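You operate a simulated robot arm through the tools that you are given. There is no shell and no other tool.

Carry out the task below with a simulated robot arm. There is one attempt and no reset: what you move stays moved.

Task
The slot shows HIGH: rub the square block down on the stone, try it again.
Fine: draw the slide out first; the block ends in the slide, pushed in, showing GO.

Only the result counts: the job must be done as asked and must still hold three seconds after the hand-in. Knocking over, shifting, dropping, spilling or breaking anything else fails it.

Robot
A 7-joint arm with a two-finger parallel gripper, fixed in place. Base frame: the origin is on the floor under the middle of its stand, x ahead of it, y to its left, z up; the work surface is at about z = 0.86. Lengths are in m, angles in degrees, forces in N, time in s.
It reaches about 1.372 m from its shoulder. Its first joint turns from -149.0 to 149.0 degrees. Payload 3.43 kg.
Tool frame: the origin (TCP) lies between the finger pads and is the grasp point; the fingertips stand 0.03 m ahead of it; z points along the fingers, y is the line along which they close. Largest opening 0.094 m; finger width 0.028, thickness 0.01; the body of the gripper, 0.05 by 0.096 m, starts 0.055 m behind the TCP.
Orientation is told as [roll, pitch, yaw] about the base's x, y, z axes, in that order, counted from this pose: with the fingers straight down and closing along the base's y, the tool's x points along the base's -x, its y along +y and its z along -z.

Tools
- The arm moves only by the tool arm_command. Its argument "steps" is a list that holds one entry, the list of rows, each a list of 7 numbers: the shift along the tool's x, y, z in m, then the turn, a rotation vector about the tool's x, y, z in degrees, then the closure, from 0 (fully open) to 1 (shut). In form: [[[dx, dy, dz, ax, ay, az, grip], ...]]. A call has 1 to 20 rows; each row shifts and turns the commanded pose from where the row before left it, along the tool's axes as they then stand. Each row takes 0.2 s and may step no farther than 0.05 m and 8.6 degrees from the row before; otherwise, or with a gripper value out of range, the whole call is refused. Where a pose cannot be reached the arm comes as near as it can. A force on the tool above 90 N (or 10 N above the force at the start of the call, whichever is more), or a blocked arm, ends the call early, and 0.2 s more pass. The fingers move at their own pace (about 0.045 m/s each) and stop on an object; they squeeze with about 44 N. The grip force told is the motor's: it shows also when the fingers shut on nothing. Time passes only in rows, and 0.2 s behind the last, so rows that do not move let the fingers close. It gives the time, the measured TCP pose, the force on the tool (base axes), the opening and the grip force at its end, in the units of the frame above (readings bear some noise), with the torque about the TCP (base axes, N m) and any sound that the robot's microphone picked up.
- Cameras (640 x 400 px; columns grow to the right, rows downward): "scene" is fixed at [0.3885, 0.4993, 1.4512]; the picture's right is [0.94, 0.34, 0.00], its down [0.23, -0.64, -0.73] and it looks along [-0.25, 0.69, -0.68] (base axes); focal length 295 px, centre (320, 200). "wrist" rides on the gripper at [0.076, 0.014, -0.103] in the tool frame; the picture's right is [-0.18, 0.98, 0.00], its down [-0.75, -0.14, -0.64] and it looks along [-0.63, -0.12, 0.77] (tool axes); focal length 243 px, centre (320, 200). There is no depth. A picture from a camera that has moved, and an enlarged one, comes with that camera's place and axes in the base frame and with its lens. The place of the scene camera against the robot may be out by one fixed shift of up to 0.012 m in any direction.
- get_image(camera): a new picture of that camera. It takes no simulated time.
- zoom(camera, box): a new picture of the part [left, top, right, bottom] of that camera's present view, enlarged. It takes no simulated time.
- hand_in(): hands the job in; it is judged then, once.

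Nothing tells you positions but the pictures and the camera data. Unless the task says otherwise, let go and move clear before handing in.

The tools are called after "Request:" by a JSON object that holds its "name" and its "arguments". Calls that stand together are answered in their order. arm_command: Moves the arm, as the interface text tells. Its arguments: {"type":"object","properties":{"steps":{"type":"array"}},"required":["steps"]} The other tools are called the same way: get_image (camera) takes a picture; zoom (camera, box) takes an enlarged picture of a part of a camera's view; hand_in () hands the job in.

At the start:

```text
t: 0.0
tool_pos: [0.1728, 0.9729, 1.2161]
ee_rot: [0.0, 0.0, 0.0]
contact_force: [-0.5, -0.1, -0.7]
moment: [0.03, 0.02, 0.0]
gripper_width: 0.0939
finger_force: 0.0
```

scene: 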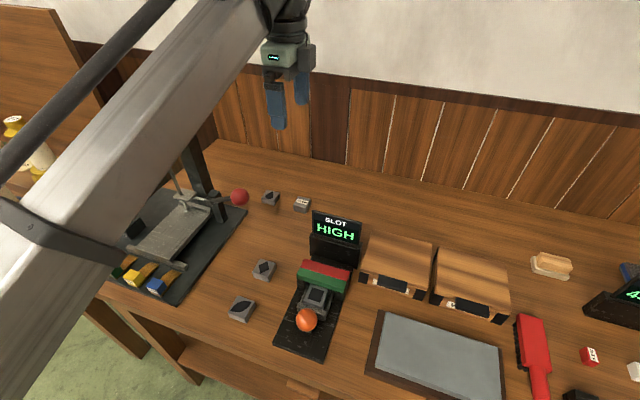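
wrist: 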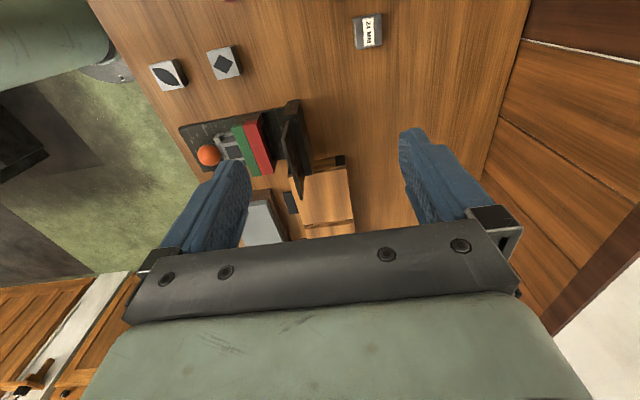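

I see a slot gauge showing HIGH with an orange-knobbed slide, small blocks with marks around it, and a grey stone in a frame to the right. I'll look closer before moving.

Request:
{"name": "zoom", "arguments": {"camera": "scene", "box": [220, 180, 380, 370]}}

Request:
{"name": "zoom", "arguments": {"camera": "scene", "box": [350, 220, 640, 400]}}

Request:
{"name": "zoom", "arguments": {"camera": "scene", "box": [100, 140, 330, 330]}}

Request:
{"name": "zoom", "arguments": {"camera": "wrist", "box": [140, 0, 400, 250]}}

```text
2.11 times, centred on (300, 275) of scene
camera zoom: at [0.3885, 0.4993, 1.4512], right [0.94, 0.34, 0.0], down [0.23, -0.64, -0.73], along [-0.25, 0.69, -0.68], focal length 621 px, centre (362, 42)
```

zoom: 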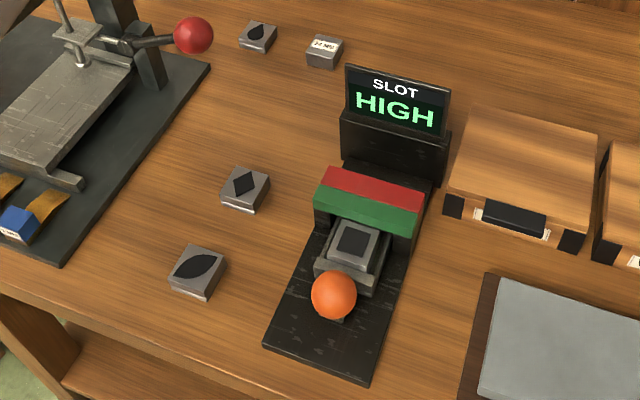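

```text
2.21 times, centred on (495, 310) of scene
camera zoom: at [0.3885, 0.4993, 1.4512], right [0.94, 0.34, 0.0], down [0.23, -0.64, -0.73], along [-0.25, 0.69, -0.68], focal length 651 px, centre (-66, -43)
```

zoom: 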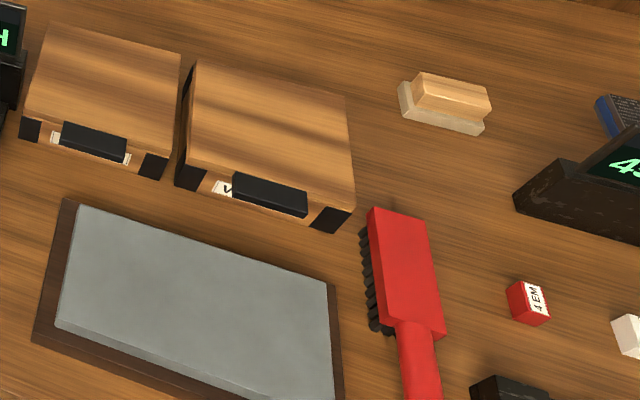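

```text
2.11 times, centred on (215, 235) of scene
camera zoom: at [0.3885, 0.4993, 1.4512], right [0.94, 0.34, 0.0], down [0.23, -0.64, -0.73], along [-0.25, 0.69, -0.68], focal length 621 px, centre (541, 126)
```

zoom: 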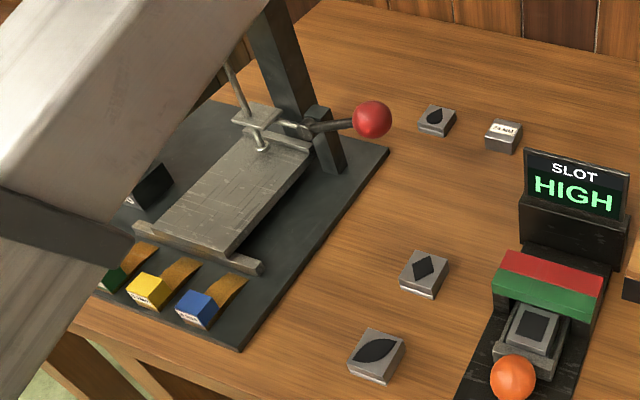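

```text
1.60 times, centred on (270, 125) of wrist
camera zoom: at [0.0975, 0.9857, 1.3192], right [0.18, 0.98, 0.0], down [0.75, -0.14, 0.64], along [0.63, -0.12, -0.77], focal length 388 px, centre (400, 320)
```

zoom: 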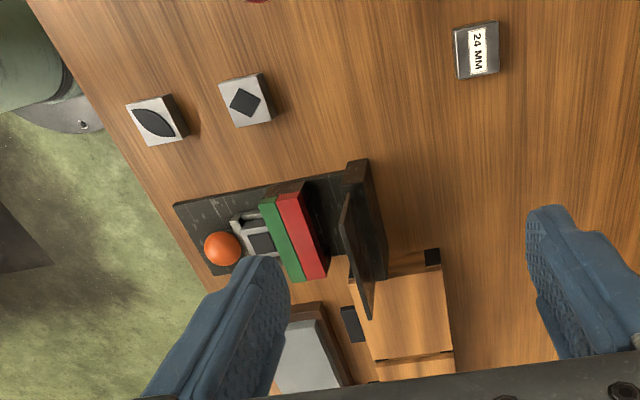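

The square-marked block sits in the slide, which is blocked at the green gate near (0.28, 0.79), with the orange knob at about (0.28, 0.72). I'll move the hand above and beside it to get a closer wrist view.

Request:
{"name": "arm_command", "arguments": {"steps": [[[0.0, -0.042, 0.0, 0, 0, 0, 0], [0.0, -0.042, 0.0, 0, 0, 0, 0], [0.0, -0.042, 0.0, 0, 0, 0, 0], [0.0, -0.042, 0.0, 0, 0, 0, 0], [0.0, -0.042, 0.0, 0, 0, 0, 0], [0.0, -0.042, 0.03, 0, 0, 0, 0], [0.0, 0.0, 0.03, 0, 0, 0, 0], [0.0, 0.0, 0.0, 0, 0, 0, 0]]]}}

Request:
{"name": "get_image", "arguments": {"camera": "wrist"}}

Request:
{"name": "get_image", "arguments": {"camera": "scene"}}

```text
refused: row 6 steps farther than a row can; nothing moved
```

```text
taken
camera wrist: at [0.0975, 0.9857, 1.3192], right [0.18, 0.98, 0.0], down [0.75, -0.14, 0.64], along [0.63, -0.12, -0.77], focal length 243 px, centre (320, 200)
```

wrist: 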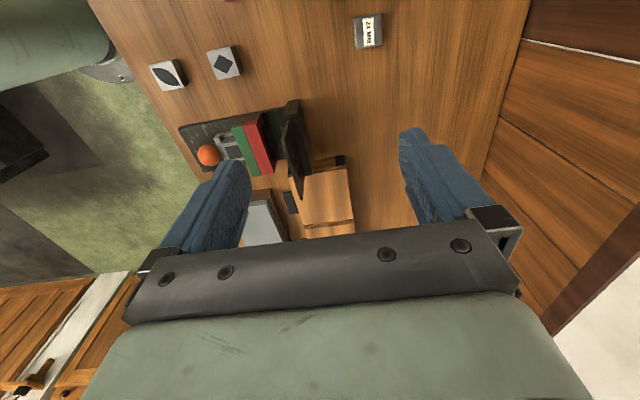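

```text
taken
```

scene: 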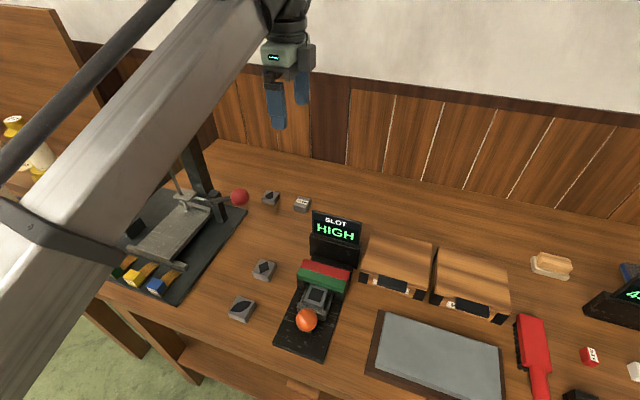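

The command was refused because one row stepped too far, so nothing moved. I'll send it again with smaller steps.

Request:
{"name": "arm_command", "arguments": {"steps": [[[0.0, -0.04, 0.0, 0, 0, 0, 0], [0.0, -0.04, 0.0, 0, 0, 0, 0], [0.0, -0.04, 0.0, 0, 0, 0, 0], [0.0, -0.04, 0.0, 0, 0, 0, 0], [0.0, -0.04, 0.0, 0, 0, 0, 0], [0.0, -0.04, 0.02, 0, 0, 0, 0], [0.0, 0.0, 0.04, 0, 0, 0, 0], [0.0, 0.0, 0.0, 0, 0, 0, 0]]]}}

Request:
{"name": "get_image", "arguments": {"camera": "wrist"}}

Request:
{"name": "get_image", "arguments": {"camera": "scene"}}

```text
t: 1.8
tool_pos: [0.1754, 0.7467, 1.1253]
ee_rot: [0.1, 0.0, 0.1]
contact_force: [0.1, -1.2, 0.6]
moment: [0.0, -0.01, 0.01]
gripper_width: 0.0939
finger_force: 0.2
out of reach, approached as far as the arm can: row 3, 4, 5, 6
```

```text
taken
camera wrist: at [0.0996, 0.7608, 1.2284], right [0.18, 0.98, 0.0], down [0.75, -0.14, 0.64], along [0.63, -0.12, -0.77], focal length 243 px, centre (320, 200)
```

wrist: 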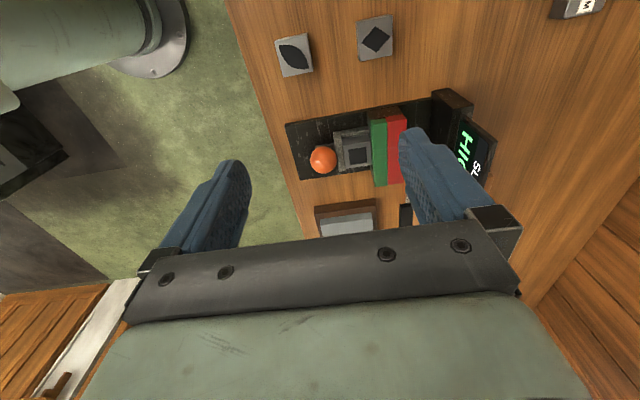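

```text
taken
```

scene: 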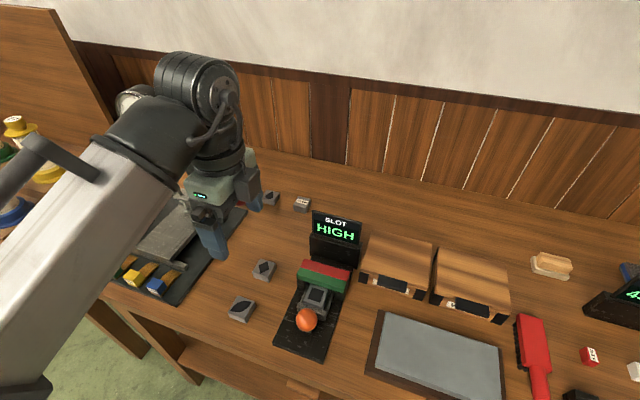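

The arm reports some rows out of reach close in, and the hand is now at about (0.175, 0.747, 1.125). I'll hold still to see where it settles, then continue in +x.

Request:
{"name": "arm_command", "arguments": {"steps": [[[0.0, 0.0, 0.0, 0, 0, 0, 0]]]}}

Request:
{"name": "zoom", "arguments": {"camera": "wrist", "box": [270, 80, 510, 230]}}

```text
t: 2.2
tool_pos: [0.1761, 0.7472, 1.1251]
ee_rot: [0.1, 0.0, 0.0]
contact_force: [0.6, -0.7, 0.0]
moment: [0.0, 0.01, -0.01]
gripper_width: 0.0942
finger_force: 0.0
```

```text
2.67 times, centred on (390, 155) of wrist
camera zoom: at [0.0995, 0.7609, 1.2284], right [0.18, 0.98, 0.0], down [0.75, -0.14, 0.64], along [0.63, -0.12, -0.77], focal length 647 px, centre (133, 320)
```

zoom: 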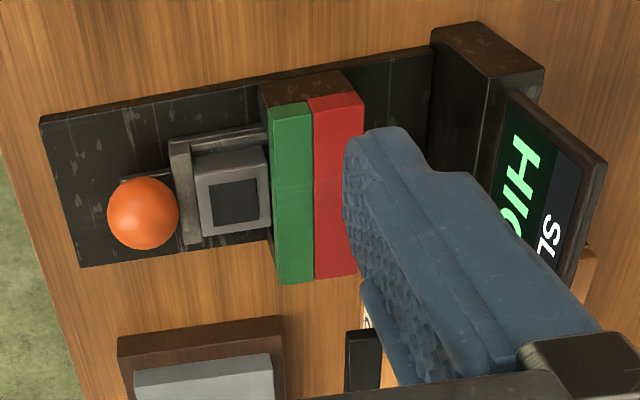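

The wrist view shows the slide's tray: a low front wall, a left wall, the block jammed against the green bar, and the knob in front. I'll move over the knob and yaw 90° so the fingers close along x.

Request:
{"name": "arm_command", "arguments": {"steps": [[[-0.035, 0.0, 0.0, 0, 0, 0, 0], [-0.035, -0.0, 0.0, 0, 0, 0, 0], [-0.035, -0.01, 0.0, 0, 0, 0, 0], [0.0, 0.0, 0.0, 0, 0, 0, 0]]]}}

Request:
{"name": "arm_command", "arguments": {"steps": [[[0, 0, 0, 0, 0, -8.2, 0], [0, 0, 0, 0, 0, -8.2, 0], [0, 0, 0, 0, 0, -8.2, 0], [0, 0, 0, 0, 0, -8.2, 0], [0, 0, 0, 0, 0, -8.2, 0], [0, 0, 0, 0, 0, -8.2, 0], [0, 0, 0, 0, 0, -8.2, 0], [0, 0, 0, 0, 0, -8.2, 0], [0, 0, 0, 0, 0, -8.2, 0], [0, 0, 0, 0, 0, -8.2, 0], [0, 0, 0, 0, 0, -8.0, 0], [0, 0, 0, 0, 0, 0, 0]]]}}

Request:
{"name": "get_image", "arguments": {"camera": "wrist"}}

Request:
{"name": "get_image", "arguments": {"camera": "scene"}}

```text
t: 3.2
tool_pos: [0.2811, 0.7362, 1.1254]
ee_rot: [0.1, 0.0, 0.0]
contact_force: [0.5, -0.1, -0.1]
moment: [-0.01, -0.05, 0.02]
gripper_width: 0.094
finger_force: 0.1
```

```text
t: 5.8
tool_pos: [0.2813, 0.7377, 1.1251]
ee_rot: [0.1, 0.1, 90.1]
contact_force: [0.8, 0.1, -0.5]
moment: [0.01, 0.0, -0.01]
gripper_width: 0.0941
finger_force: 0.1
```

```text
taken
camera wrist: at [0.2673, 0.6596, 1.2287], right [-0.98, 0.18, 0.0], down [0.14, 0.75, 0.64], along [0.12, 0.63, -0.77], focal length 243 px, centre (320, 200)
```

wrist: 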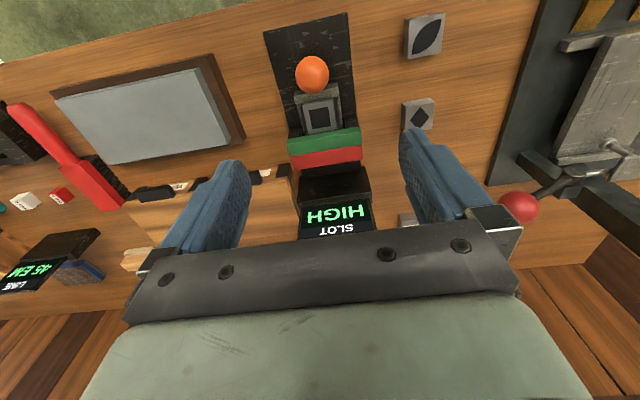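

```text
taken
```

scene: 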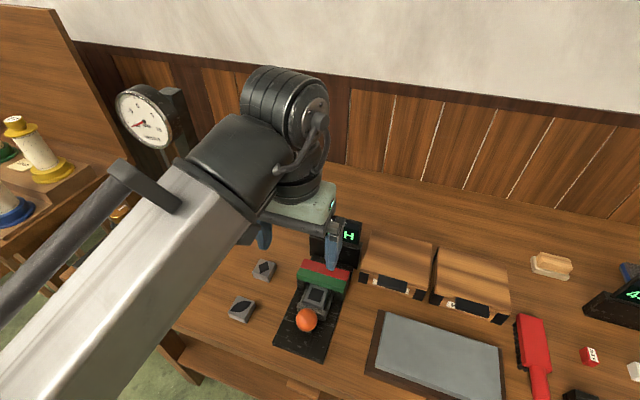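

Yaw +90° works, and the wrist camera now looks along the slide from the front. I'll zoom in to measure the knob, tray, block and stone.

Request:
{"name": "zoom", "arguments": {"camera": "wrist", "box": [240, 0, 400, 180]}}

Request:
{"name": "zoom", "arguments": {"camera": "wrist", "box": [0, 20, 260, 200]}}

```text
2.22 times, centred on (320, 90) of wrist
camera zoom: at [0.2673, 0.6596, 1.2287], right [-0.98, 0.18, 0.0], down [0.14, 0.75, 0.64], along [0.12, 0.63, -0.77], focal length 539 px, centre (320, 444)
```

zoom: 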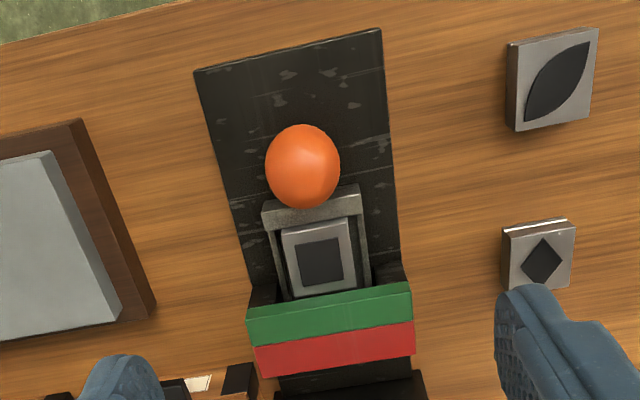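

```text
2.22 times, centred on (130, 110) of wrist
camera zoom: at [0.2673, 0.6596, 1.2287], right [-0.98, 0.18, 0.0], down [0.14, 0.75, 0.64], along [0.12, 0.63, -0.77], focal length 539 px, centre (742, 400)
```

zoom: 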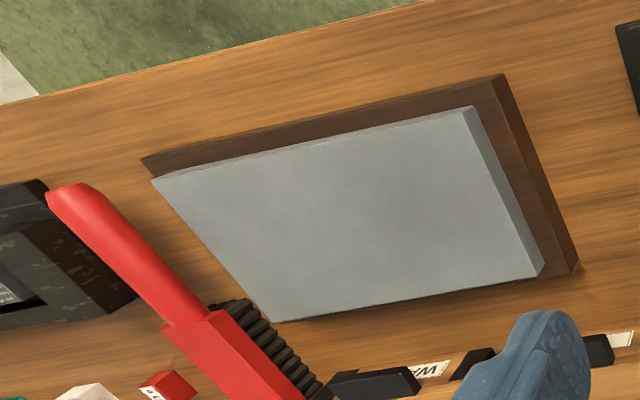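

The slide axis is about x = 0.29 along y, with the knob at (0.290, 0.730, 0.90), about 40 mm across, and the block top near y = 0.784. I'll come down over the knob in two stages with the fingers open.

Request:
{"name": "arm_command", "arguments": {"steps": [[[0.012, -0.0085, 0.03, 0, 0, 0, 0], [0, 0, 0.04, 0, 0, 0, 0], [0, 0, 0.04, 0, 0, 0, 0], [0, 0, 0.03, 0, 0, 0, 0], [0, 0, 0, 0, 0, 0, 0]]]}}

Request:
{"name": "get_image", "arguments": {"camera": "wrist"}}

Request:
{"name": "zoom", "arguments": {"camera": "scene", "box": [220, 200, 400, 380]}}

```text
t: 7.0
tool_pos: [0.2876, 0.7271, 0.9864]
ee_rot: [-0.1, 0.0, 90.1]
contact_force: [-0.2, 0.3, 0.1]
moment: [0.01, -0.01, 0.04]
gripper_width: 0.0939
finger_force: 0.1
```

```text
taken
camera wrist: at [0.2739, 0.649, 1.0896], right [-0.98, 0.18, 0.0], down [0.14, 0.75, 0.64], along [0.12, 0.63, -0.77], focal length 243 px, centre (320, 200)
```

wrist: 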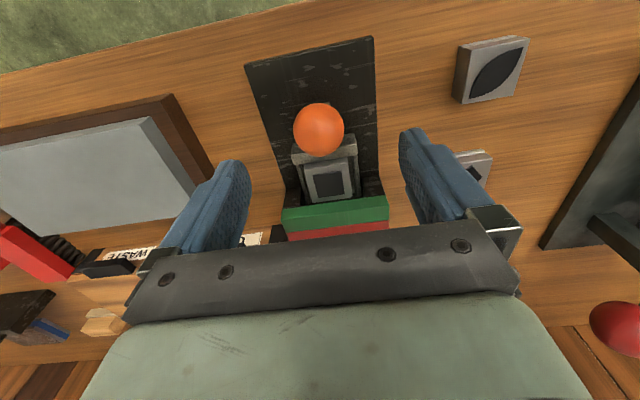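

```text
2.22 times, centred on (310, 290) of scene
camera zoom: at [0.3885, 0.4993, 1.4512], right [0.94, 0.34, 0.0], down [0.23, -0.64, -0.73], along [-0.25, 0.69, -0.68], focal length 655 px, centre (342, 0)
```

zoom: 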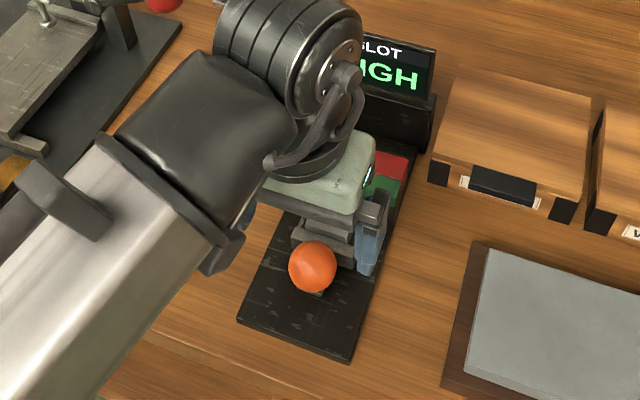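

The hand is centred over the knob and the plate top comes out at about z = 0.872. I'll lower to z ≈ 0.912 and close on the knob.

Request:
{"name": "arm_command", "arguments": {"steps": [[[0, -0.002, 0.03, 0, 0, 0, 0], [0, 0, 0.03, 0, 0, 0, 0], [0, 0, 0.014, 0, 0, 0, 0], [0, 0, 0, 0, 0, 0, 0], [0, 0, 0, 0, 0, 0, 0.3]]]}}

Request:
{"name": "get_image", "arguments": {"camera": "wrist"}}

```text
t: 8.2
tool_pos: [0.2922, 0.7265, 0.913]
ee_rot: [0.0, 0.1, 90.0]
contact_force: [-0.3, -0.7, -0.3]
moment: [0.0, -0.03, -0.03]
gripper_width: 0.0655
finger_force: 0.2
```

```text
taken
camera wrist: at [0.2773, 0.6486, 1.0154], right [-0.98, 0.18, 0.0], down [0.14, 0.75, 0.64], along [0.12, 0.63, -0.77], focal length 243 px, centre (320, 200)
```

wrist: 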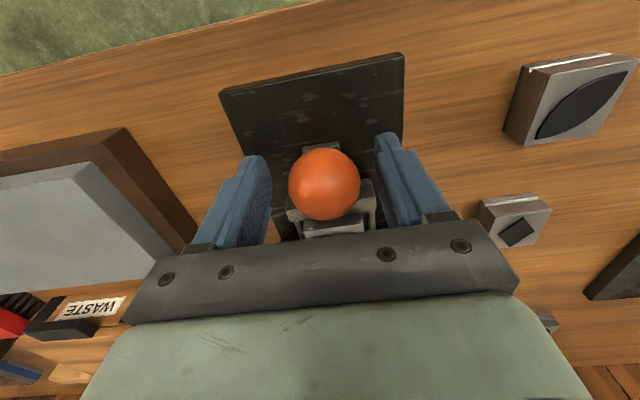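

The knob sits between the fingers. I'll close on it.

Request:
{"name": "arm_command", "arguments": {"steps": [[[0, 0, 0, 0, 0, 0, 0.55], [0, 0, 0, 0, 0, 0, 0.8], [0, 0, 0, 0, 0, 0, 0.8], [0, 0, 0, 0, 0, 0, 0.8]]]}}

Request:
{"name": "get_image", "arguments": {"camera": "wrist"}}

```text
t: 9.2
tool_pos: [0.2899, 0.7256, 0.9131]
ee_rot: [0.1, 0.1, 90.1]
contact_force: [-13.4, 0.3, -2.7]
moment: [0.11, 0.27, 0.18]
gripper_width: 0.0416
finger_force: 44.8
```

```text
taken
camera wrist: at [0.2763, 0.6486, 1.0155], right [-0.98, 0.18, 0.0], down [0.14, 0.75, 0.64], along [0.12, 0.63, -0.77], focal length 243 px, centre (320, 200)
```

wrist: 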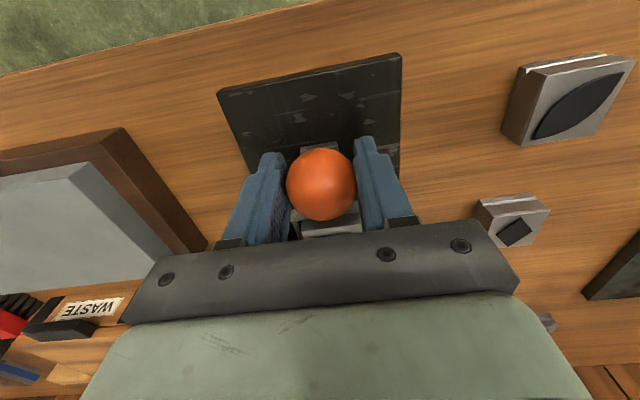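

The knob is gripped at 41.6 mm. I'll relieve the small sideways force and draw the slide out gently along −y.

Request:
{"name": "arm_command", "arguments": {"steps": [[[0, 0.001, 0, 0, 0, 0, 0.8], [0.01, 0, 0, 0, 0, 0, 0.8], [0.01, 0, 0, 0, 0, 0, 0.8], [0.01, 0, 0, 0, 0, 0, 0.8], [0, 0, 0, 0, 0, 0, 0.8]]]}}

Request:
{"name": "get_image", "arguments": {"camera": "wrist"}}

Request:
{"name": "zoom", "arguments": {"camera": "scene", "box": [220, 200, 400, 380]}}

```text
t: 10.4
tool_pos: [0.2897, 0.6959, 0.9106]
ee_rot: [-0.1, 0.0, 89.9]
contact_force: [0.0, -1.0, -3.1]
moment: [0.54, -0.15, 0.29]
gripper_width: 0.0417
finger_force: 45.1
```

```text
taken
camera wrist: at [0.2758, 0.6177, 1.0155], right [-0.98, 0.18, 0.0], down [0.14, 0.75, 0.64], along [0.12, 0.63, -0.77], focal length 243 px, centre (320, 200)
```

wrist: 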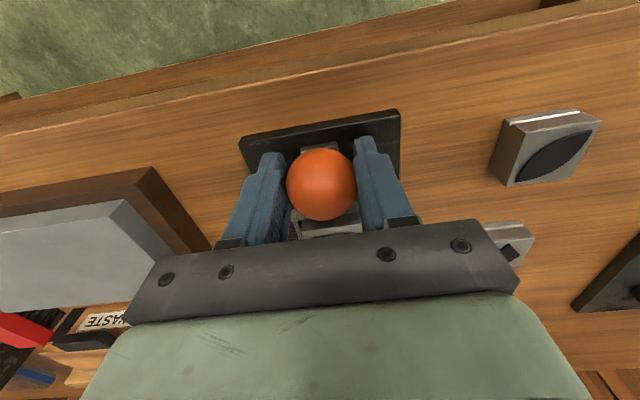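

```text
2.22 times, centred on (310, 290) of scene
camera zoom: at [0.3885, 0.4993, 1.4512], right [0.94, 0.34, 0.0], down [0.23, -0.64, -0.73], along [-0.25, 0.69, -0.68], focal length 655 px, centre (342, 0)
```

zoom: 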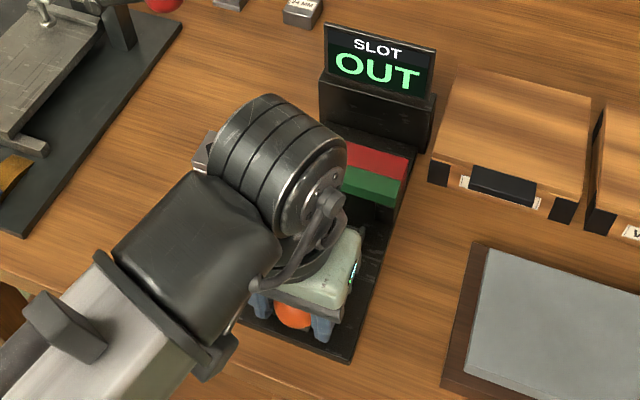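

The slide has come out 30 mm and the display reads OUT. I'll draw it a little further for clearance from the gate, then release and rise.

Request:
{"name": "arm_command", "arguments": {"steps": [[[0.008, 0, 0, 0, 0, 0, 0.8], [0.007, 0, 0, 0, 0, 0, 0.8], [0, 0, 0, 0, 0, 0, 0.8]]]}}

```text
t: 11.2
tool_pos: [0.2901, 0.6824, 0.9115]
ee_rot: [-0.1, -0.4, 89.9]
contact_force: [8.6, 26.0, 9.2]
moment: [-0.65, -0.25, -0.37]
gripper_width: 0.0416
finger_force: 44.5
```

A 26 N reaction tells me the slide has reached its stop. I'll ease back slightly, open the fingers, and rise.

Request:
{"name": "arm_command", "arguments": {"steps": [[[-0.003, 0, 0, 0, 0, 0, 0.8], [0, 0, 0, 0, 0, 0, 0.8]]]}}

Request:
{"name": "arm_command", "arguments": {"steps": [[[0, 0, 0, 0, 0, 0, 0.4], [0, 0, 0, 0, 0, 0, 0.2], [0, 0, 0, 0, 0, 0, 0.2], [0, 0, -0.03, 0, 0, 0, 0.2], [0, 0, -0.03, 0, 0, 0, 0.2], [0, 0, -0.03, 0, 0, 0, 0.2], [0, 0, 0, 0, 0, 0, 0.2]]]}}

Request:
{"name": "get_image", "arguments": {"camera": "wrist"}}

Request:
{"name": "zoom", "arguments": {"camera": "scene", "box": [220, 200, 400, 380]}}

```text
t: 11.8
tool_pos: [0.2897, 0.6831, 0.9127]
ee_rot: [-0.1, -0.2, 90.0]
contact_force: [10.9, 8.3, 18.6]
moment: [1.57, -0.05, -0.08]
gripper_width: 0.0415
finger_force: 45.0
```

```text
t: 13.4
tool_pos: [0.2887, 0.685, 1.0015]
ee_rot: [-0.1, 0.1, 90.0]
contact_force: [0.7, -0.6, -1.0]
moment: [-0.02, 0.01, -0.03]
gripper_width: 0.0753
finger_force: 0.1
```

```text
taken
camera wrist: at [0.2756, 0.6071, 1.1048], right [-0.98, 0.18, 0.0], down [0.14, 0.75, 0.64], along [0.12, 0.63, -0.77], focal length 243 px, centre (320, 200)
```

wrist: 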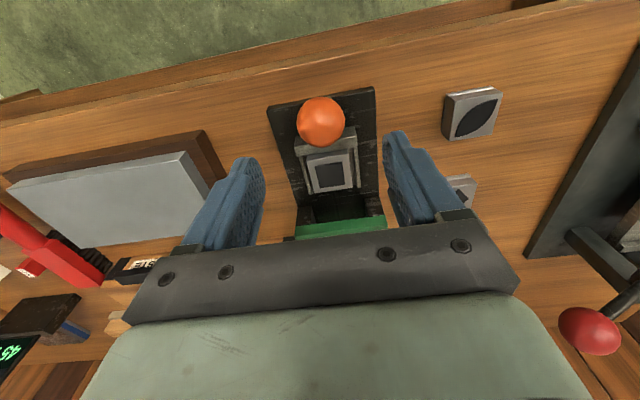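

```text
2.22 times, centred on (310, 290) of scene
camera zoom: at [0.3885, 0.4993, 1.4512], right [0.94, 0.34, 0.0], down [0.23, -0.64, -0.73], along [-0.25, 0.69, -0.68], focal length 655 px, centre (342, 0)
```

zoom: 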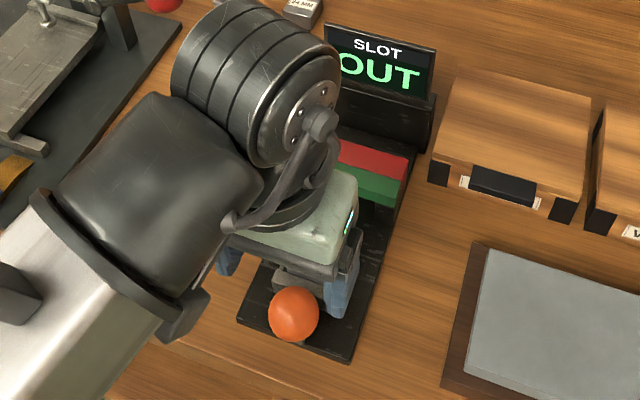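

Request:
{"name": "zoom", "arguments": {"camera": "wrist", "box": [250, 70, 410, 240]}}

```text
2.35 times, centred on (330, 155) of wrist
camera zoom: at [0.2756, 0.6071, 1.1048], right [-0.98, 0.18, 0.0], down [0.14, 0.75, 0.64], along [0.12, 0.63, -0.77], focal length 571 px, centre (296, 306)
```

zoom: 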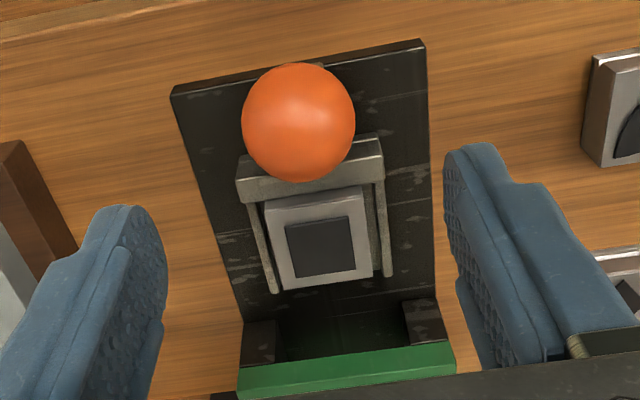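

The tray is open at the rear, with thin side walls and a front wall, and the block is standing proud of it. I'll zoom further to see how far the block stands above the walls.

Request:
{"name": "zoom", "arguments": {"camera": "wrist", "box": [290, 130, 370, 200]}}

Request:
{"name": "zoom", "arguments": {"camera": "scene", "box": [280, 280, 350, 350]}}

```text
5.71 times, centred on (330, 165) of wrist
camera zoom: at [0.2756, 0.6071, 1.1048], right [-0.98, 0.18, 0.0], down [0.14, 0.75, 0.64], along [0.12, 0.63, -0.77], focal length 1386 px, centre (263, 400)
```

zoom: 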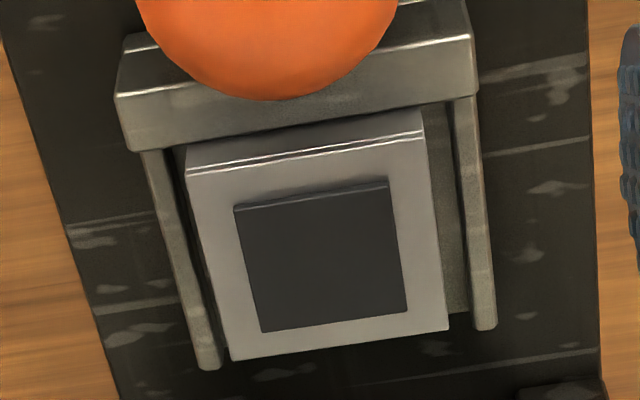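

```text
5.71 times, centred on (315, 315) of scene
camera zoom: at [0.3885, 0.4993, 1.4512], right [0.94, 0.34, 0.0], down [0.23, -0.64, -0.73], along [-0.25, 0.69, -0.68], focal length 1685 px, centre (349, -457)
```

zoom: 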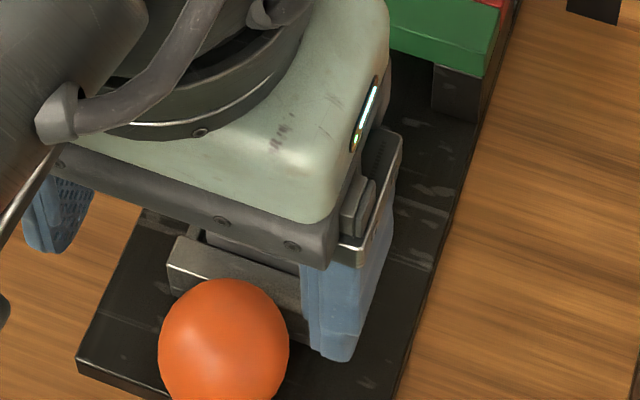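

The block is 40 mm square, centred at about (0.2897, 0.7437), and its top is near z = 0.90. I'll position above it with the fingers narrowed to about 52 mm and check alignment.

Request:
{"name": "arm_command", "arguments": {"steps": [[[-0.03, -0.001, 0, 0, 0, 0, 0.44], [-0.0287, 0, 0.0, 0, 0, 0, 0.44], [0, 0, 0.03, 0, 0, 0, 0.44], [0, 0, 0.02, 0, 0, 0, 0.44], [0, 0, 0, 0, 0, 0, 0.44]]]}}

Request:
{"name": "get_image", "arguments": {"camera": "wrist"}}

Request:
{"name": "zoom", "arguments": {"camera": "wrist", "box": [240, 120, 400, 230]}}

Request:
{"name": "zoom", "arguments": {"camera": "scene", "box": [260, 240, 380, 360]}}

```text
t: 14.6
tool_pos: [0.2908, 0.743, 0.9493]
ee_rot: [0.1, 0.0, 90.1]
contact_force: [-0.4, 0.1, -1.2]
moment: [0.01, -0.01, 0.01]
gripper_width: 0.0525
finger_force: 0.0
```

```text
taken
camera wrist: at [0.278, 0.666, 1.0537], right [-0.98, 0.18, 0.0], down [0.14, 0.75, 0.64], along [0.12, 0.63, -0.77], focal length 243 px, centre (320, 200)
```

wrist: 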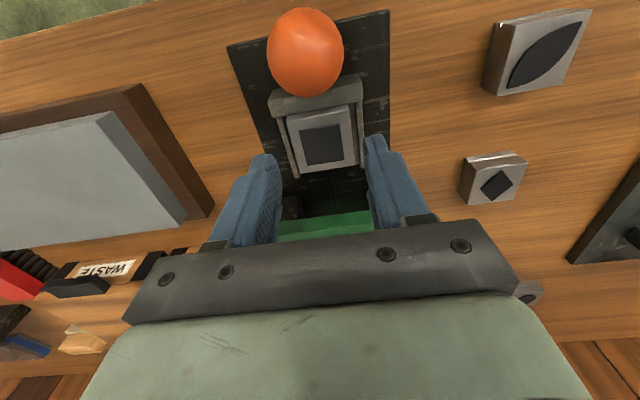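

```text
3.64 times, centred on (320, 175) of wrist
camera zoom: at [0.278, 0.666, 1.0537], right [-0.98, 0.18, 0.0], down [0.14, 0.75, 0.64], along [0.12, 0.63, -0.77], focal length 882 px, centre (320, 291)
```

zoom: 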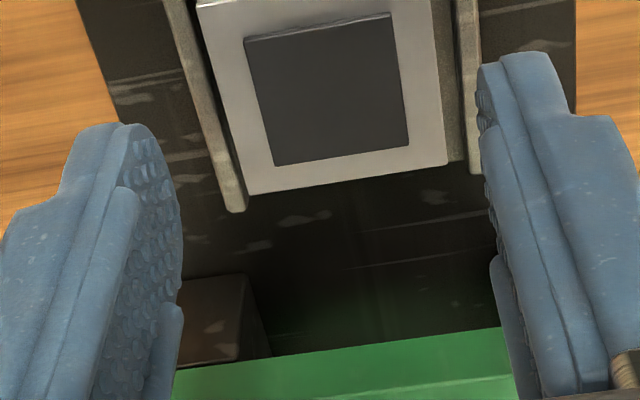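

```text
3.33 times, centred on (320, 300) of scene
camera zoom: at [0.3885, 0.4993, 1.4512], right [0.94, 0.34, 0.0], down [0.23, -0.64, -0.73], along [-0.25, 0.69, -0.68], focal length 983 px, centre (320, -133)
```

zoom: 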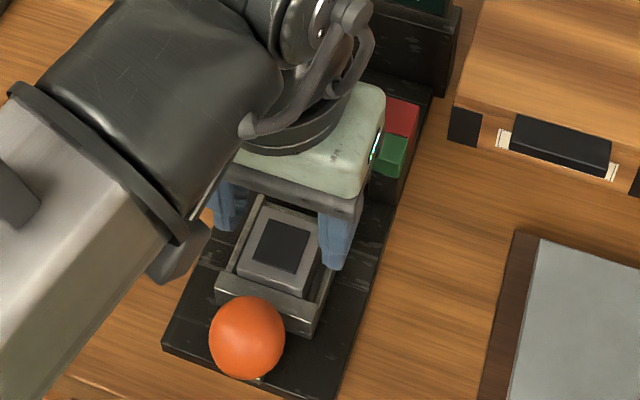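

The fingers straddle the block with about 6 mm on each side, and the tray walls seem to top out near z = 0.888. I'll lower until the tips are just above the walls.

Request:
{"name": "arm_command", "arguments": {"steps": [[[0, 0, 0.012, 0, 0, 0, 0.44], [0, 0, 0.008, 0, 0, 0, 0.44], [0, 0, 0.005, 0, 0, 0, 0.44], [0, 0, 0, 0, 0, 0, 0.44]]]}}

Request:
{"name": "zoom", "arguments": {"camera": "wrist", "box": [240, 80, 400, 230]}}

Request:
{"name": "zoom", "arguments": {"camera": "scene", "box": [270, 270, 350, 350]}}

```text
t: 15.6
tool_pos: [0.2922, 0.7413, 0.9257]
ee_rot: [0.0, 0.0, 90.1]
contact_force: [-0.3, -0.1, 0.8]
moment: [0.02, 0.01, -0.01]
gripper_width: 0.0525
finger_force: 0.1
```

```text
2.67 times, centred on (320, 155) of wrist
camera zoom: at [0.2772, 0.6647, 1.0293], right [-0.98, 0.18, 0.0], down [0.14, 0.75, 0.64], along [0.12, 0.63, -0.77], focal length 647 px, centre (320, 320)
```

zoom: 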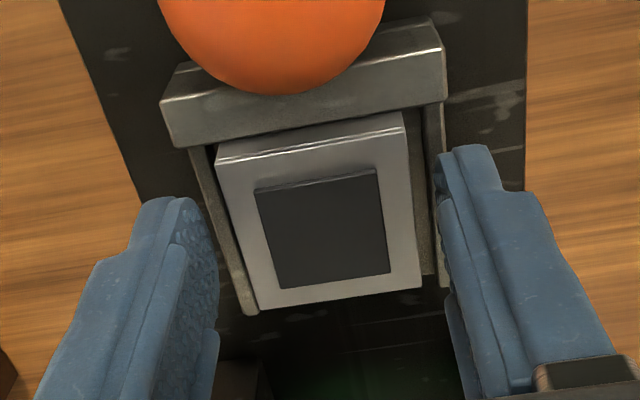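

```text
5.00 times, centred on (310, 310) of scene
camera zoom: at [0.3885, 0.4993, 1.4512], right [0.94, 0.34, 0.0], down [0.23, -0.64, -0.73], along [-0.25, 0.69, -0.68], focal length 1474 px, centre (370, -350)
```

zoom: 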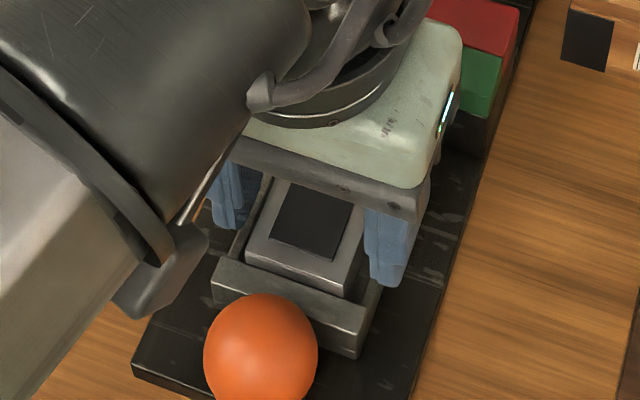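

No contact yet with the tips at about z = 0.896. I'll creep down in 1–2 mm steps.

Request:
{"name": "arm_command", "arguments": {"steps": [[[0, 0, 0.002, 0, 0, 0, 0.44], [0, 0, 0.001, 0, 0, 0, 0.44], [0, 0, 0.001, 0, 0, 0, 0.44], [0, 0, 0, 0, 0, 0, 0.44]]]}}

Request:
{"name": "zoom", "arguments": {"camera": "scene", "box": [290, 280, 350, 340]}}

Request:
{"name": "zoom", "arguments": {"camera": "wrist", "box": [240, 80, 400, 230]}}

```text
t: 16.6
tool_pos: [0.2902, 0.7429, 0.9218]
ee_rot: [0.1, -0.1, 90.0]
contact_force: [0.1, -1.1, -0.9]
moment: [0.01, 0.02, -0.03]
gripper_width: 0.0524
finger_force: 0.1
```

```text
6.67 times, centred on (320, 310) of scene
camera zoom: at [0.3885, 0.4993, 1.4512], right [0.94, 0.34, 0.0], down [0.23, -0.64, -0.73], along [-0.25, 0.69, -0.68], focal length 1966 px, centre (320, -533)
```

zoom: 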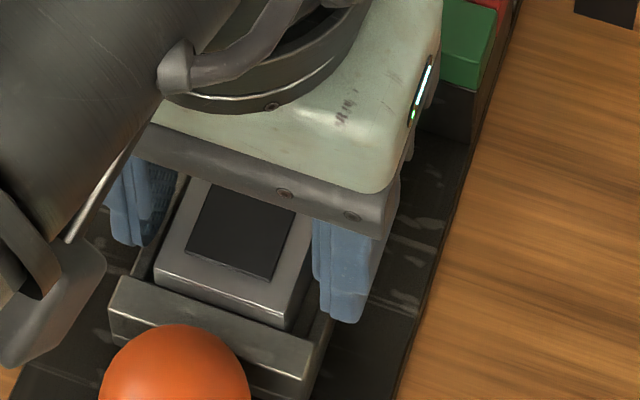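

```text
2.67 times, centred on (320, 155) of wrist
camera zoom: at [0.2773, 0.6646, 1.0253], right [-0.98, 0.18, 0.0], down [0.14, 0.75, 0.64], along [0.12, 0.63, -0.77], focal length 647 px, centre (320, 320)
```

zoom: 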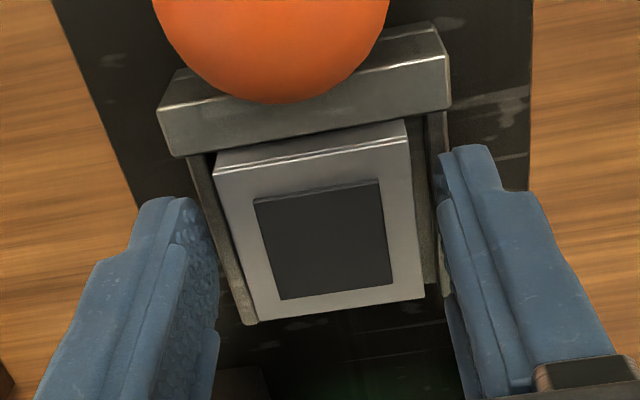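

Still no contact at a tip height of about 0.892. I'll go 2 mm lower and close on the block.

Request:
{"name": "arm_command", "arguments": {"steps": [[[0, 0, 0.001, 0, 0, 0, 0.44], [0, 0, 0.001, 0, 0, 0, 0.44], [0, 0, 0, 0, 0, 0, 0.44]]]}}

Request:
{"name": "arm_command", "arguments": {"steps": [[[0, 0, 0, 0, 0, 0, 0.6], [0, 0, 0, 0, 0, 0, 0.8], [0, 0, 0, 0, 0, 0, 0.8]]]}}

Request:
{"name": "zoom", "arguments": {"camera": "scene", "box": [290, 280, 350, 340]}}

Request:
{"name": "zoom", "arguments": {"camera": "wrist", "box": [240, 80, 400, 230]}}

```text
t: 17.4
tool_pos: [0.2918, 0.7426, 0.9199]
ee_rot: [-0.1, 0.1, 90.0]
contact_force: [-0.5, 0.7, 0.6]
moment: [0.01, 0.01, 0.02]
gripper_width: 0.0524
finger_force: 0.1
```

```text
t: 18.2
tool_pos: [0.2915, 0.7417, 0.9193]
ee_rot: [0.0, 0.0, 90.0]
contact_force: [-1.1, 0.3, -0.1]
moment: [0.02, 0.07, -0.04]
gripper_width: 0.0396
finger_force: 43.7
```

```text
6.67 times, centred on (320, 310) of scene
camera zoom: at [0.3885, 0.4993, 1.4512], right [0.94, 0.34, 0.0], down [0.23, -0.64, -0.73], along [-0.25, 0.69, -0.68], focal length 1966 px, centre (320, -533)
```

zoom: 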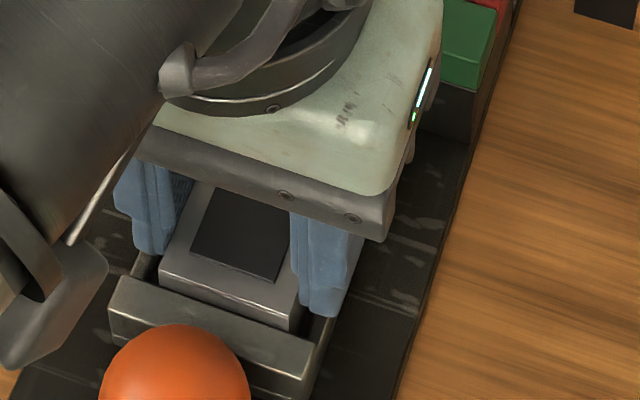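

```text
2.67 times, centred on (320, 155) of wrist
camera zoom: at [0.2775, 0.6649, 1.0236], right [-0.98, 0.18, 0.0], down [0.14, 0.75, 0.64], along [0.12, 0.63, -0.77], focal length 647 px, centre (320, 320)
```

zoom: 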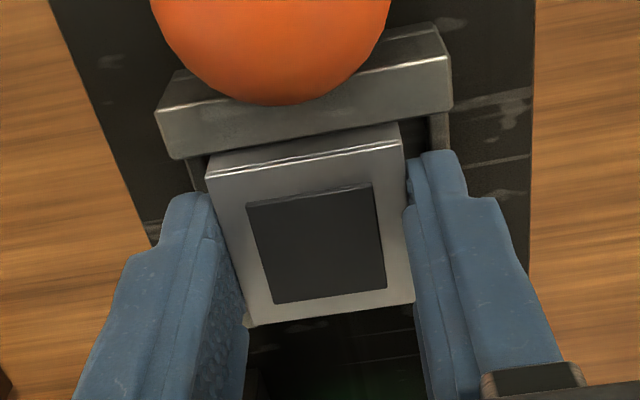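

The block is gripped, reading 39.6 mm. I'll lift it straight up out of the tray and check it.

Request:
{"name": "arm_command", "arguments": {"steps": [[[0, 0, -0.01, 0, 0, 0, 0.8], [0, 0, -0.02, 0, 0, 0, 0.8], [0, 0, -0.03, 0, 0, 0, 0.8], [0, 0, -0.03, 0, 0, 0, 0.8], [0, 0, 0, 0, 0, 0, 0.8]]]}}

Request:
{"name": "get_image", "arguments": {"camera": "wrist"}}

Request:
{"name": "get_image", "arguments": {"camera": "scene"}}

```text
t: 19.4
tool_pos: [0.2919, 0.7425, 1.0102]
ee_rot: [0.0, 0.0, 90.0]
contact_force: [-0.1, 0.3, -2.0]
moment: [0.01, -0.01, 0.0]
gripper_width: 0.0396
finger_force: 43.7
```

```text
taken
camera wrist: at [0.278, 0.6653, 1.1145], right [-0.98, 0.18, 0.0], down [0.14, 0.75, 0.64], along [0.12, 0.63, -0.77], focal length 243 px, centre (320, 200)
```

wrist: 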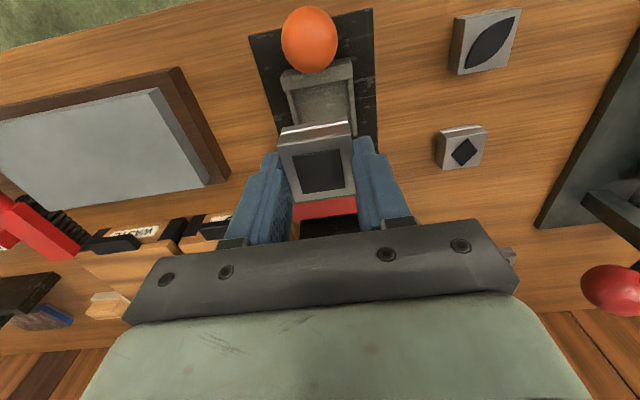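

```text
taken
```

scene: 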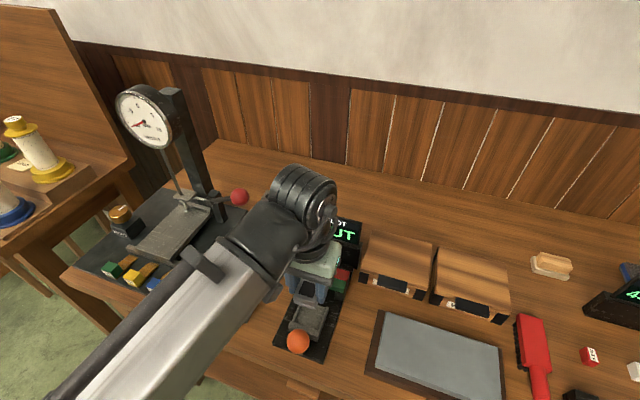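

The block is in the hand and the tray is empty. I'll take a close look at the tray and the block's bottom, then carry it over to the stone.

Request:
{"name": "zoom", "arguments": {"camera": "wrist", "box": [240, 0, 400, 220]}}

Request:
{"name": "zoom", "arguments": {"camera": "scene", "box": [270, 250, 370, 360]}}

```text
1.82 times, centred on (320, 110) of wrist
camera zoom: at [0.278, 0.6653, 1.1145], right [-0.98, 0.18, 0.0], down [0.14, 0.75, 0.64], along [0.12, 0.63, -0.77], focal length 441 px, centre (320, 364)
```

zoom: 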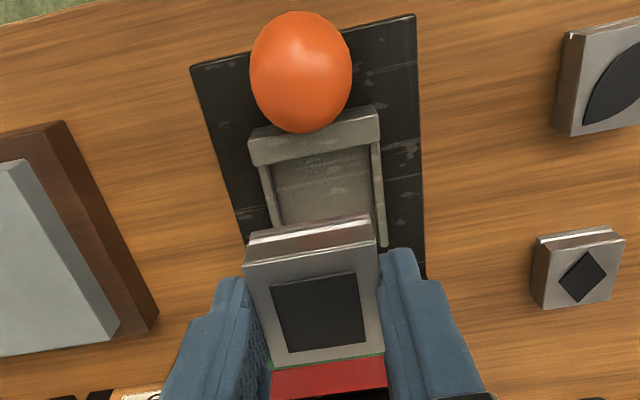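

```text
3.64 times, centred on (320, 305) of scene
camera zoom: at [0.3885, 0.4993, 1.4512], right [0.94, 0.34, 0.0], down [0.23, -0.64, -0.73], along [-0.25, 0.69, -0.68], focal length 1072 px, centre (320, -182)
```

zoom: 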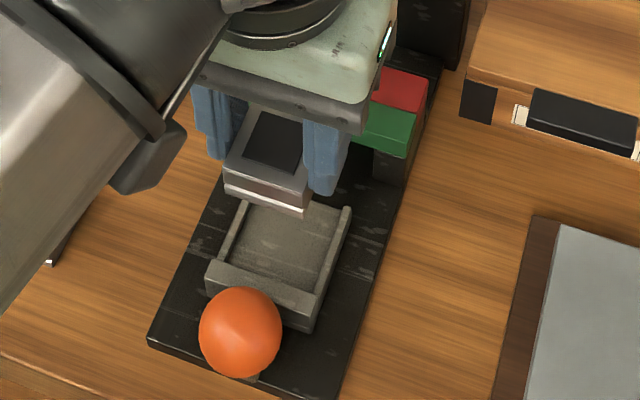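

Now I'll carry the block over the middle of the stone, near (0.54, 0.752), at a safe height.

Request:
{"name": "arm_command", "arguments": {"steps": [[[0, -0.02, 0, 0, 0, 0, 0.8], [0, -0.04, 0, 0, 0, 0, 0.8], [0, -0.04, 0, 0, 0, 0, 0.8], [0, -0.04, 0, 0, 0, 0, 0.8], [0, -0.04, 0, 0, 0, 0, 0.8], [-0.005, -0.04, 0, 0, 0, 0, 0.8], [-0.0045, -0.028, 0, 0, 0, 0, 0.8], [0, 0, 0, 0, 0, 0, 0.8]]]}}

Request:
{"name": "get_image", "arguments": {"camera": "wrist"}}

Request:
{"name": "get_image", "arguments": {"camera": "scene"}}

```text
t: 21.2
tool_pos: [0.538, 0.7528, 1.0093]
ee_rot: [0.0, -0.1, 90.0]
contact_force: [-0.4, 0.2, -1.8]
moment: [0.0, 0.02, 0.0]
gripper_width: 0.0398
finger_force: 44.7
```

```text
taken
camera wrist: at [0.5243, 0.6761, 1.1135], right [-0.98, 0.18, 0.0], down [0.14, 0.75, 0.64], along [0.12, 0.63, -0.77], focal length 243 px, centre (320, 200)
```

wrist: 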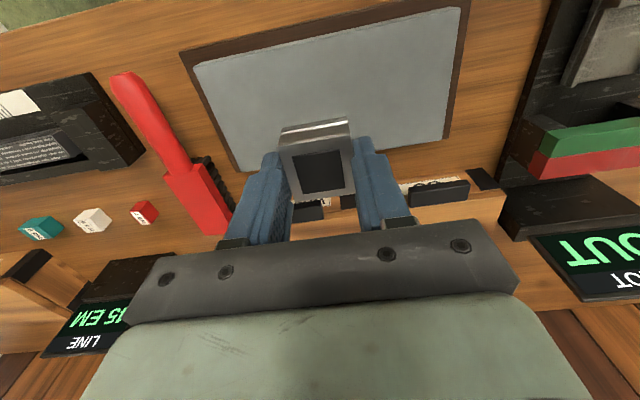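

```text
taken
```

scene: 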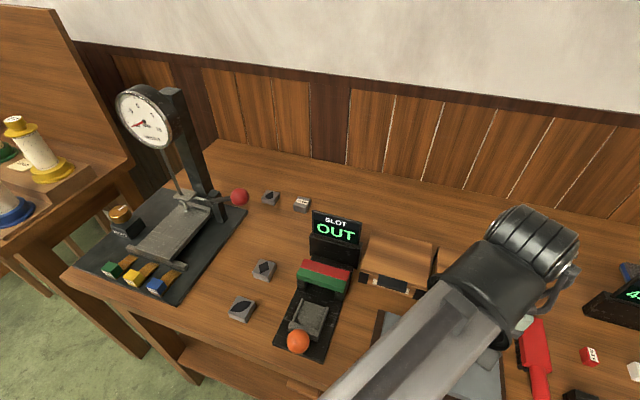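

From two views I put the stone top at z ≈ 0.90, spanning x 0.43–0.63 and y 0.70–0.80. I'll lower most of the way and then feel for contact.

Request:
{"name": "arm_command", "arguments": {"steps": [[[0.004, 0.004, 0.02, 0, 0, 0, 0.8], [0, 0.004, 0.02, 0, 0, 0, 0.8], [0, 0, 0.01, 0, 0, 0, 0.8], [0, 0, 0.004, 0, 0, 0, 0.8], [0, 0, 0, 0, 0, 0, 0.8]]]}}

Request:
{"name": "get_image", "arguments": {"camera": "wrist"}}

```text
t: 22.4
tool_pos: [0.5296, 0.748, 0.9577]
ee_rot: [0.0, 0.0, 89.9]
contact_force: [-0.1, 0.7, -1.7]
moment: [0.03, 0.0, -0.01]
gripper_width: 0.0394
finger_force: 43.8
```

```text
taken
camera wrist: at [0.5162, 0.6702, 1.0598], right [-0.98, 0.18, 0.0], down [0.14, 0.75, 0.64], along [0.12, 0.63, -0.77], focal length 243 px, centre (320, 200)
```

wrist: 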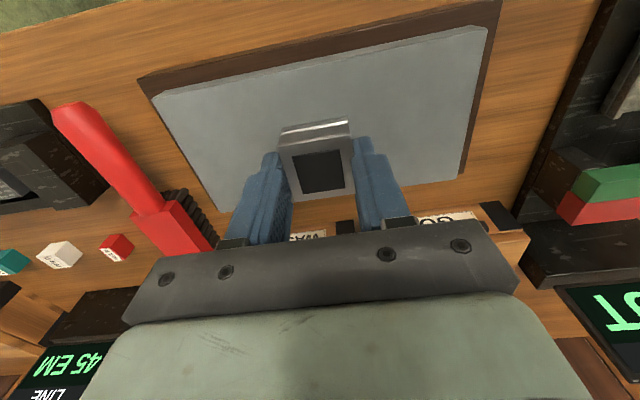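

The block is over the stone with a little gap still to go. I'll creep down and watch the vertical force.

Request:
{"name": "arm_command", "arguments": {"steps": [[[0, 0, 0.003, 0, 0, 0, 0.8], [0, 0, 0.003, 0, 0, 0, 0.8], [0, 0, 0.002, 0, 0, 0, 0.8], [0, 0, 0.001, 0, 0, 0, 0.8], [0, 0, 0, 0, 0, 0, 0.8]]]}}

Request:
{"name": "zoom", "arguments": {"camera": "wrist", "box": [260, 90, 380, 210]}}

```text
t: 23.6
tool_pos: [0.5303, 0.7489, 0.9477]
ee_rot: [-0.1, 0.0, 90.0]
contact_force: [-0.5, 0.0, -2.0]
moment: [0.02, 0.0, 0.01]
gripper_width: 0.0394
finger_force: 43.9
```

```text
3.33 times, centred on (320, 150) of wrist
camera zoom: at [0.5165, 0.6704, 1.051], right [-0.98, 0.18, 0.0], down [0.14, 0.75, 0.64], along [0.12, 0.63, -0.77], focal length 809 px, centre (320, 367)
```

zoom: 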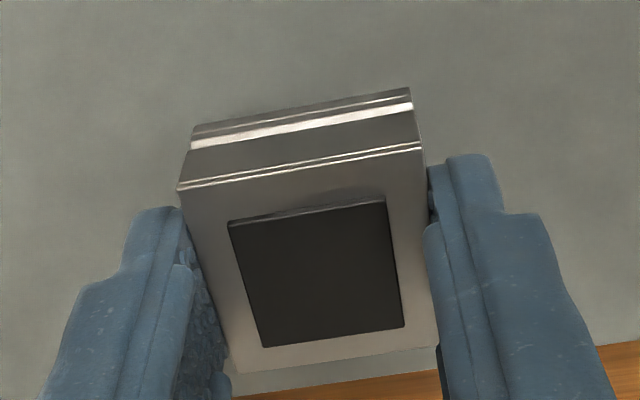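

No contact yet. I put the block's underside at about z = 0.907, so I'll continue in 1 mm steps.

Request:
{"name": "arm_command", "arguments": {"steps": [[[0, 0, 0.002, 0, 0, 0, 0.8], [0, 0, 0.001, 0, 0, 0, 0.8], [0, 0, 0.001, 0, 0, 0, 0.8], [0, 0, 0, 0, 0, 0, 0.8]]]}}

Request:
{"name": "arm_command", "arguments": {"steps": [[[0, 0, 0.001, 0, 0, 0, 0.8], [0, 0, 0.001, 0, 0, 0, 0.8], [0, 0, 0, 0, 0, 0, 0.8]]]}}

```text
t: 24.6
tool_pos: [0.5315, 0.7469, 0.943]
ee_rot: [0.1, 0.0, 90.0]
contact_force: [0.3, 0.7, -2.3]
moment: [0.03, -0.03, 0.02]
gripper_width: 0.0394
finger_force: 44.1
```

```text
t: 25.4
tool_pos: [0.531, 0.7484, 0.9422]
ee_rot: [-0.1, -0.1, 90.0]
contact_force: [0.8, 4.3, 18.1]
moment: [-0.18, 0.11, 0.03]
gripper_width: 0.0396
finger_force: 43.8
```

Contact: about 18 N on the stone at TCP z ≈ 0.942. I'll do one short rub along x and read the force and sound.

Request:
{"name": "arm_command", "arguments": {"steps": [[[0, -0.015, 0, 0, 0, 0, 0.8], [0, -0.015, 0, 0, 0, 0, 0.8], [0, 0.015, 0, 0, 0, 0, 0.8], [0, 0.015, 0, 0, 0, 0, 0.8], [0, 0.015, 0, 0, 0, 0, 0.8], [0, 0.015, 0, 0, 0, 0, 0.8], [0, -0.015, 0, 0, 0, 0, 0.8], [0, -0.015, 0, 0, 0, 0, 0.8]]]}}

Request:
{"name": "zoom", "arguments": {"camera": "wrist", "box": [200, 60, 440, 210]}}

```text
t: 27.2
tool_pos: [0.5317, 0.7459, 0.9428]
ee_rot: [0.0, 0.1, 90.1]
contact_force: [-10.3, -0.5, 21.2]
moment: [-0.01, 0.48, 0.0]
gripper_width: 0.0399
finger_force: 44.5
```

```text
2.67 times, centred on (320, 135) of wrist
camera zoom: at [0.5173, 0.6692, 1.0454], right [-0.98, 0.18, 0.0], down [0.14, 0.75, 0.64], along [0.12, 0.63, -0.77], focal length 647 px, centre (320, 373)
```

zoom: 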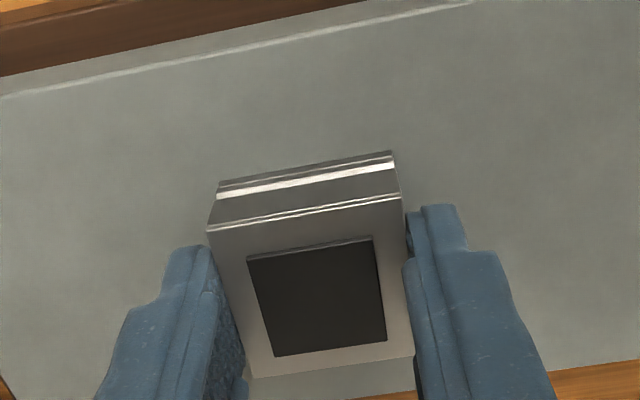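

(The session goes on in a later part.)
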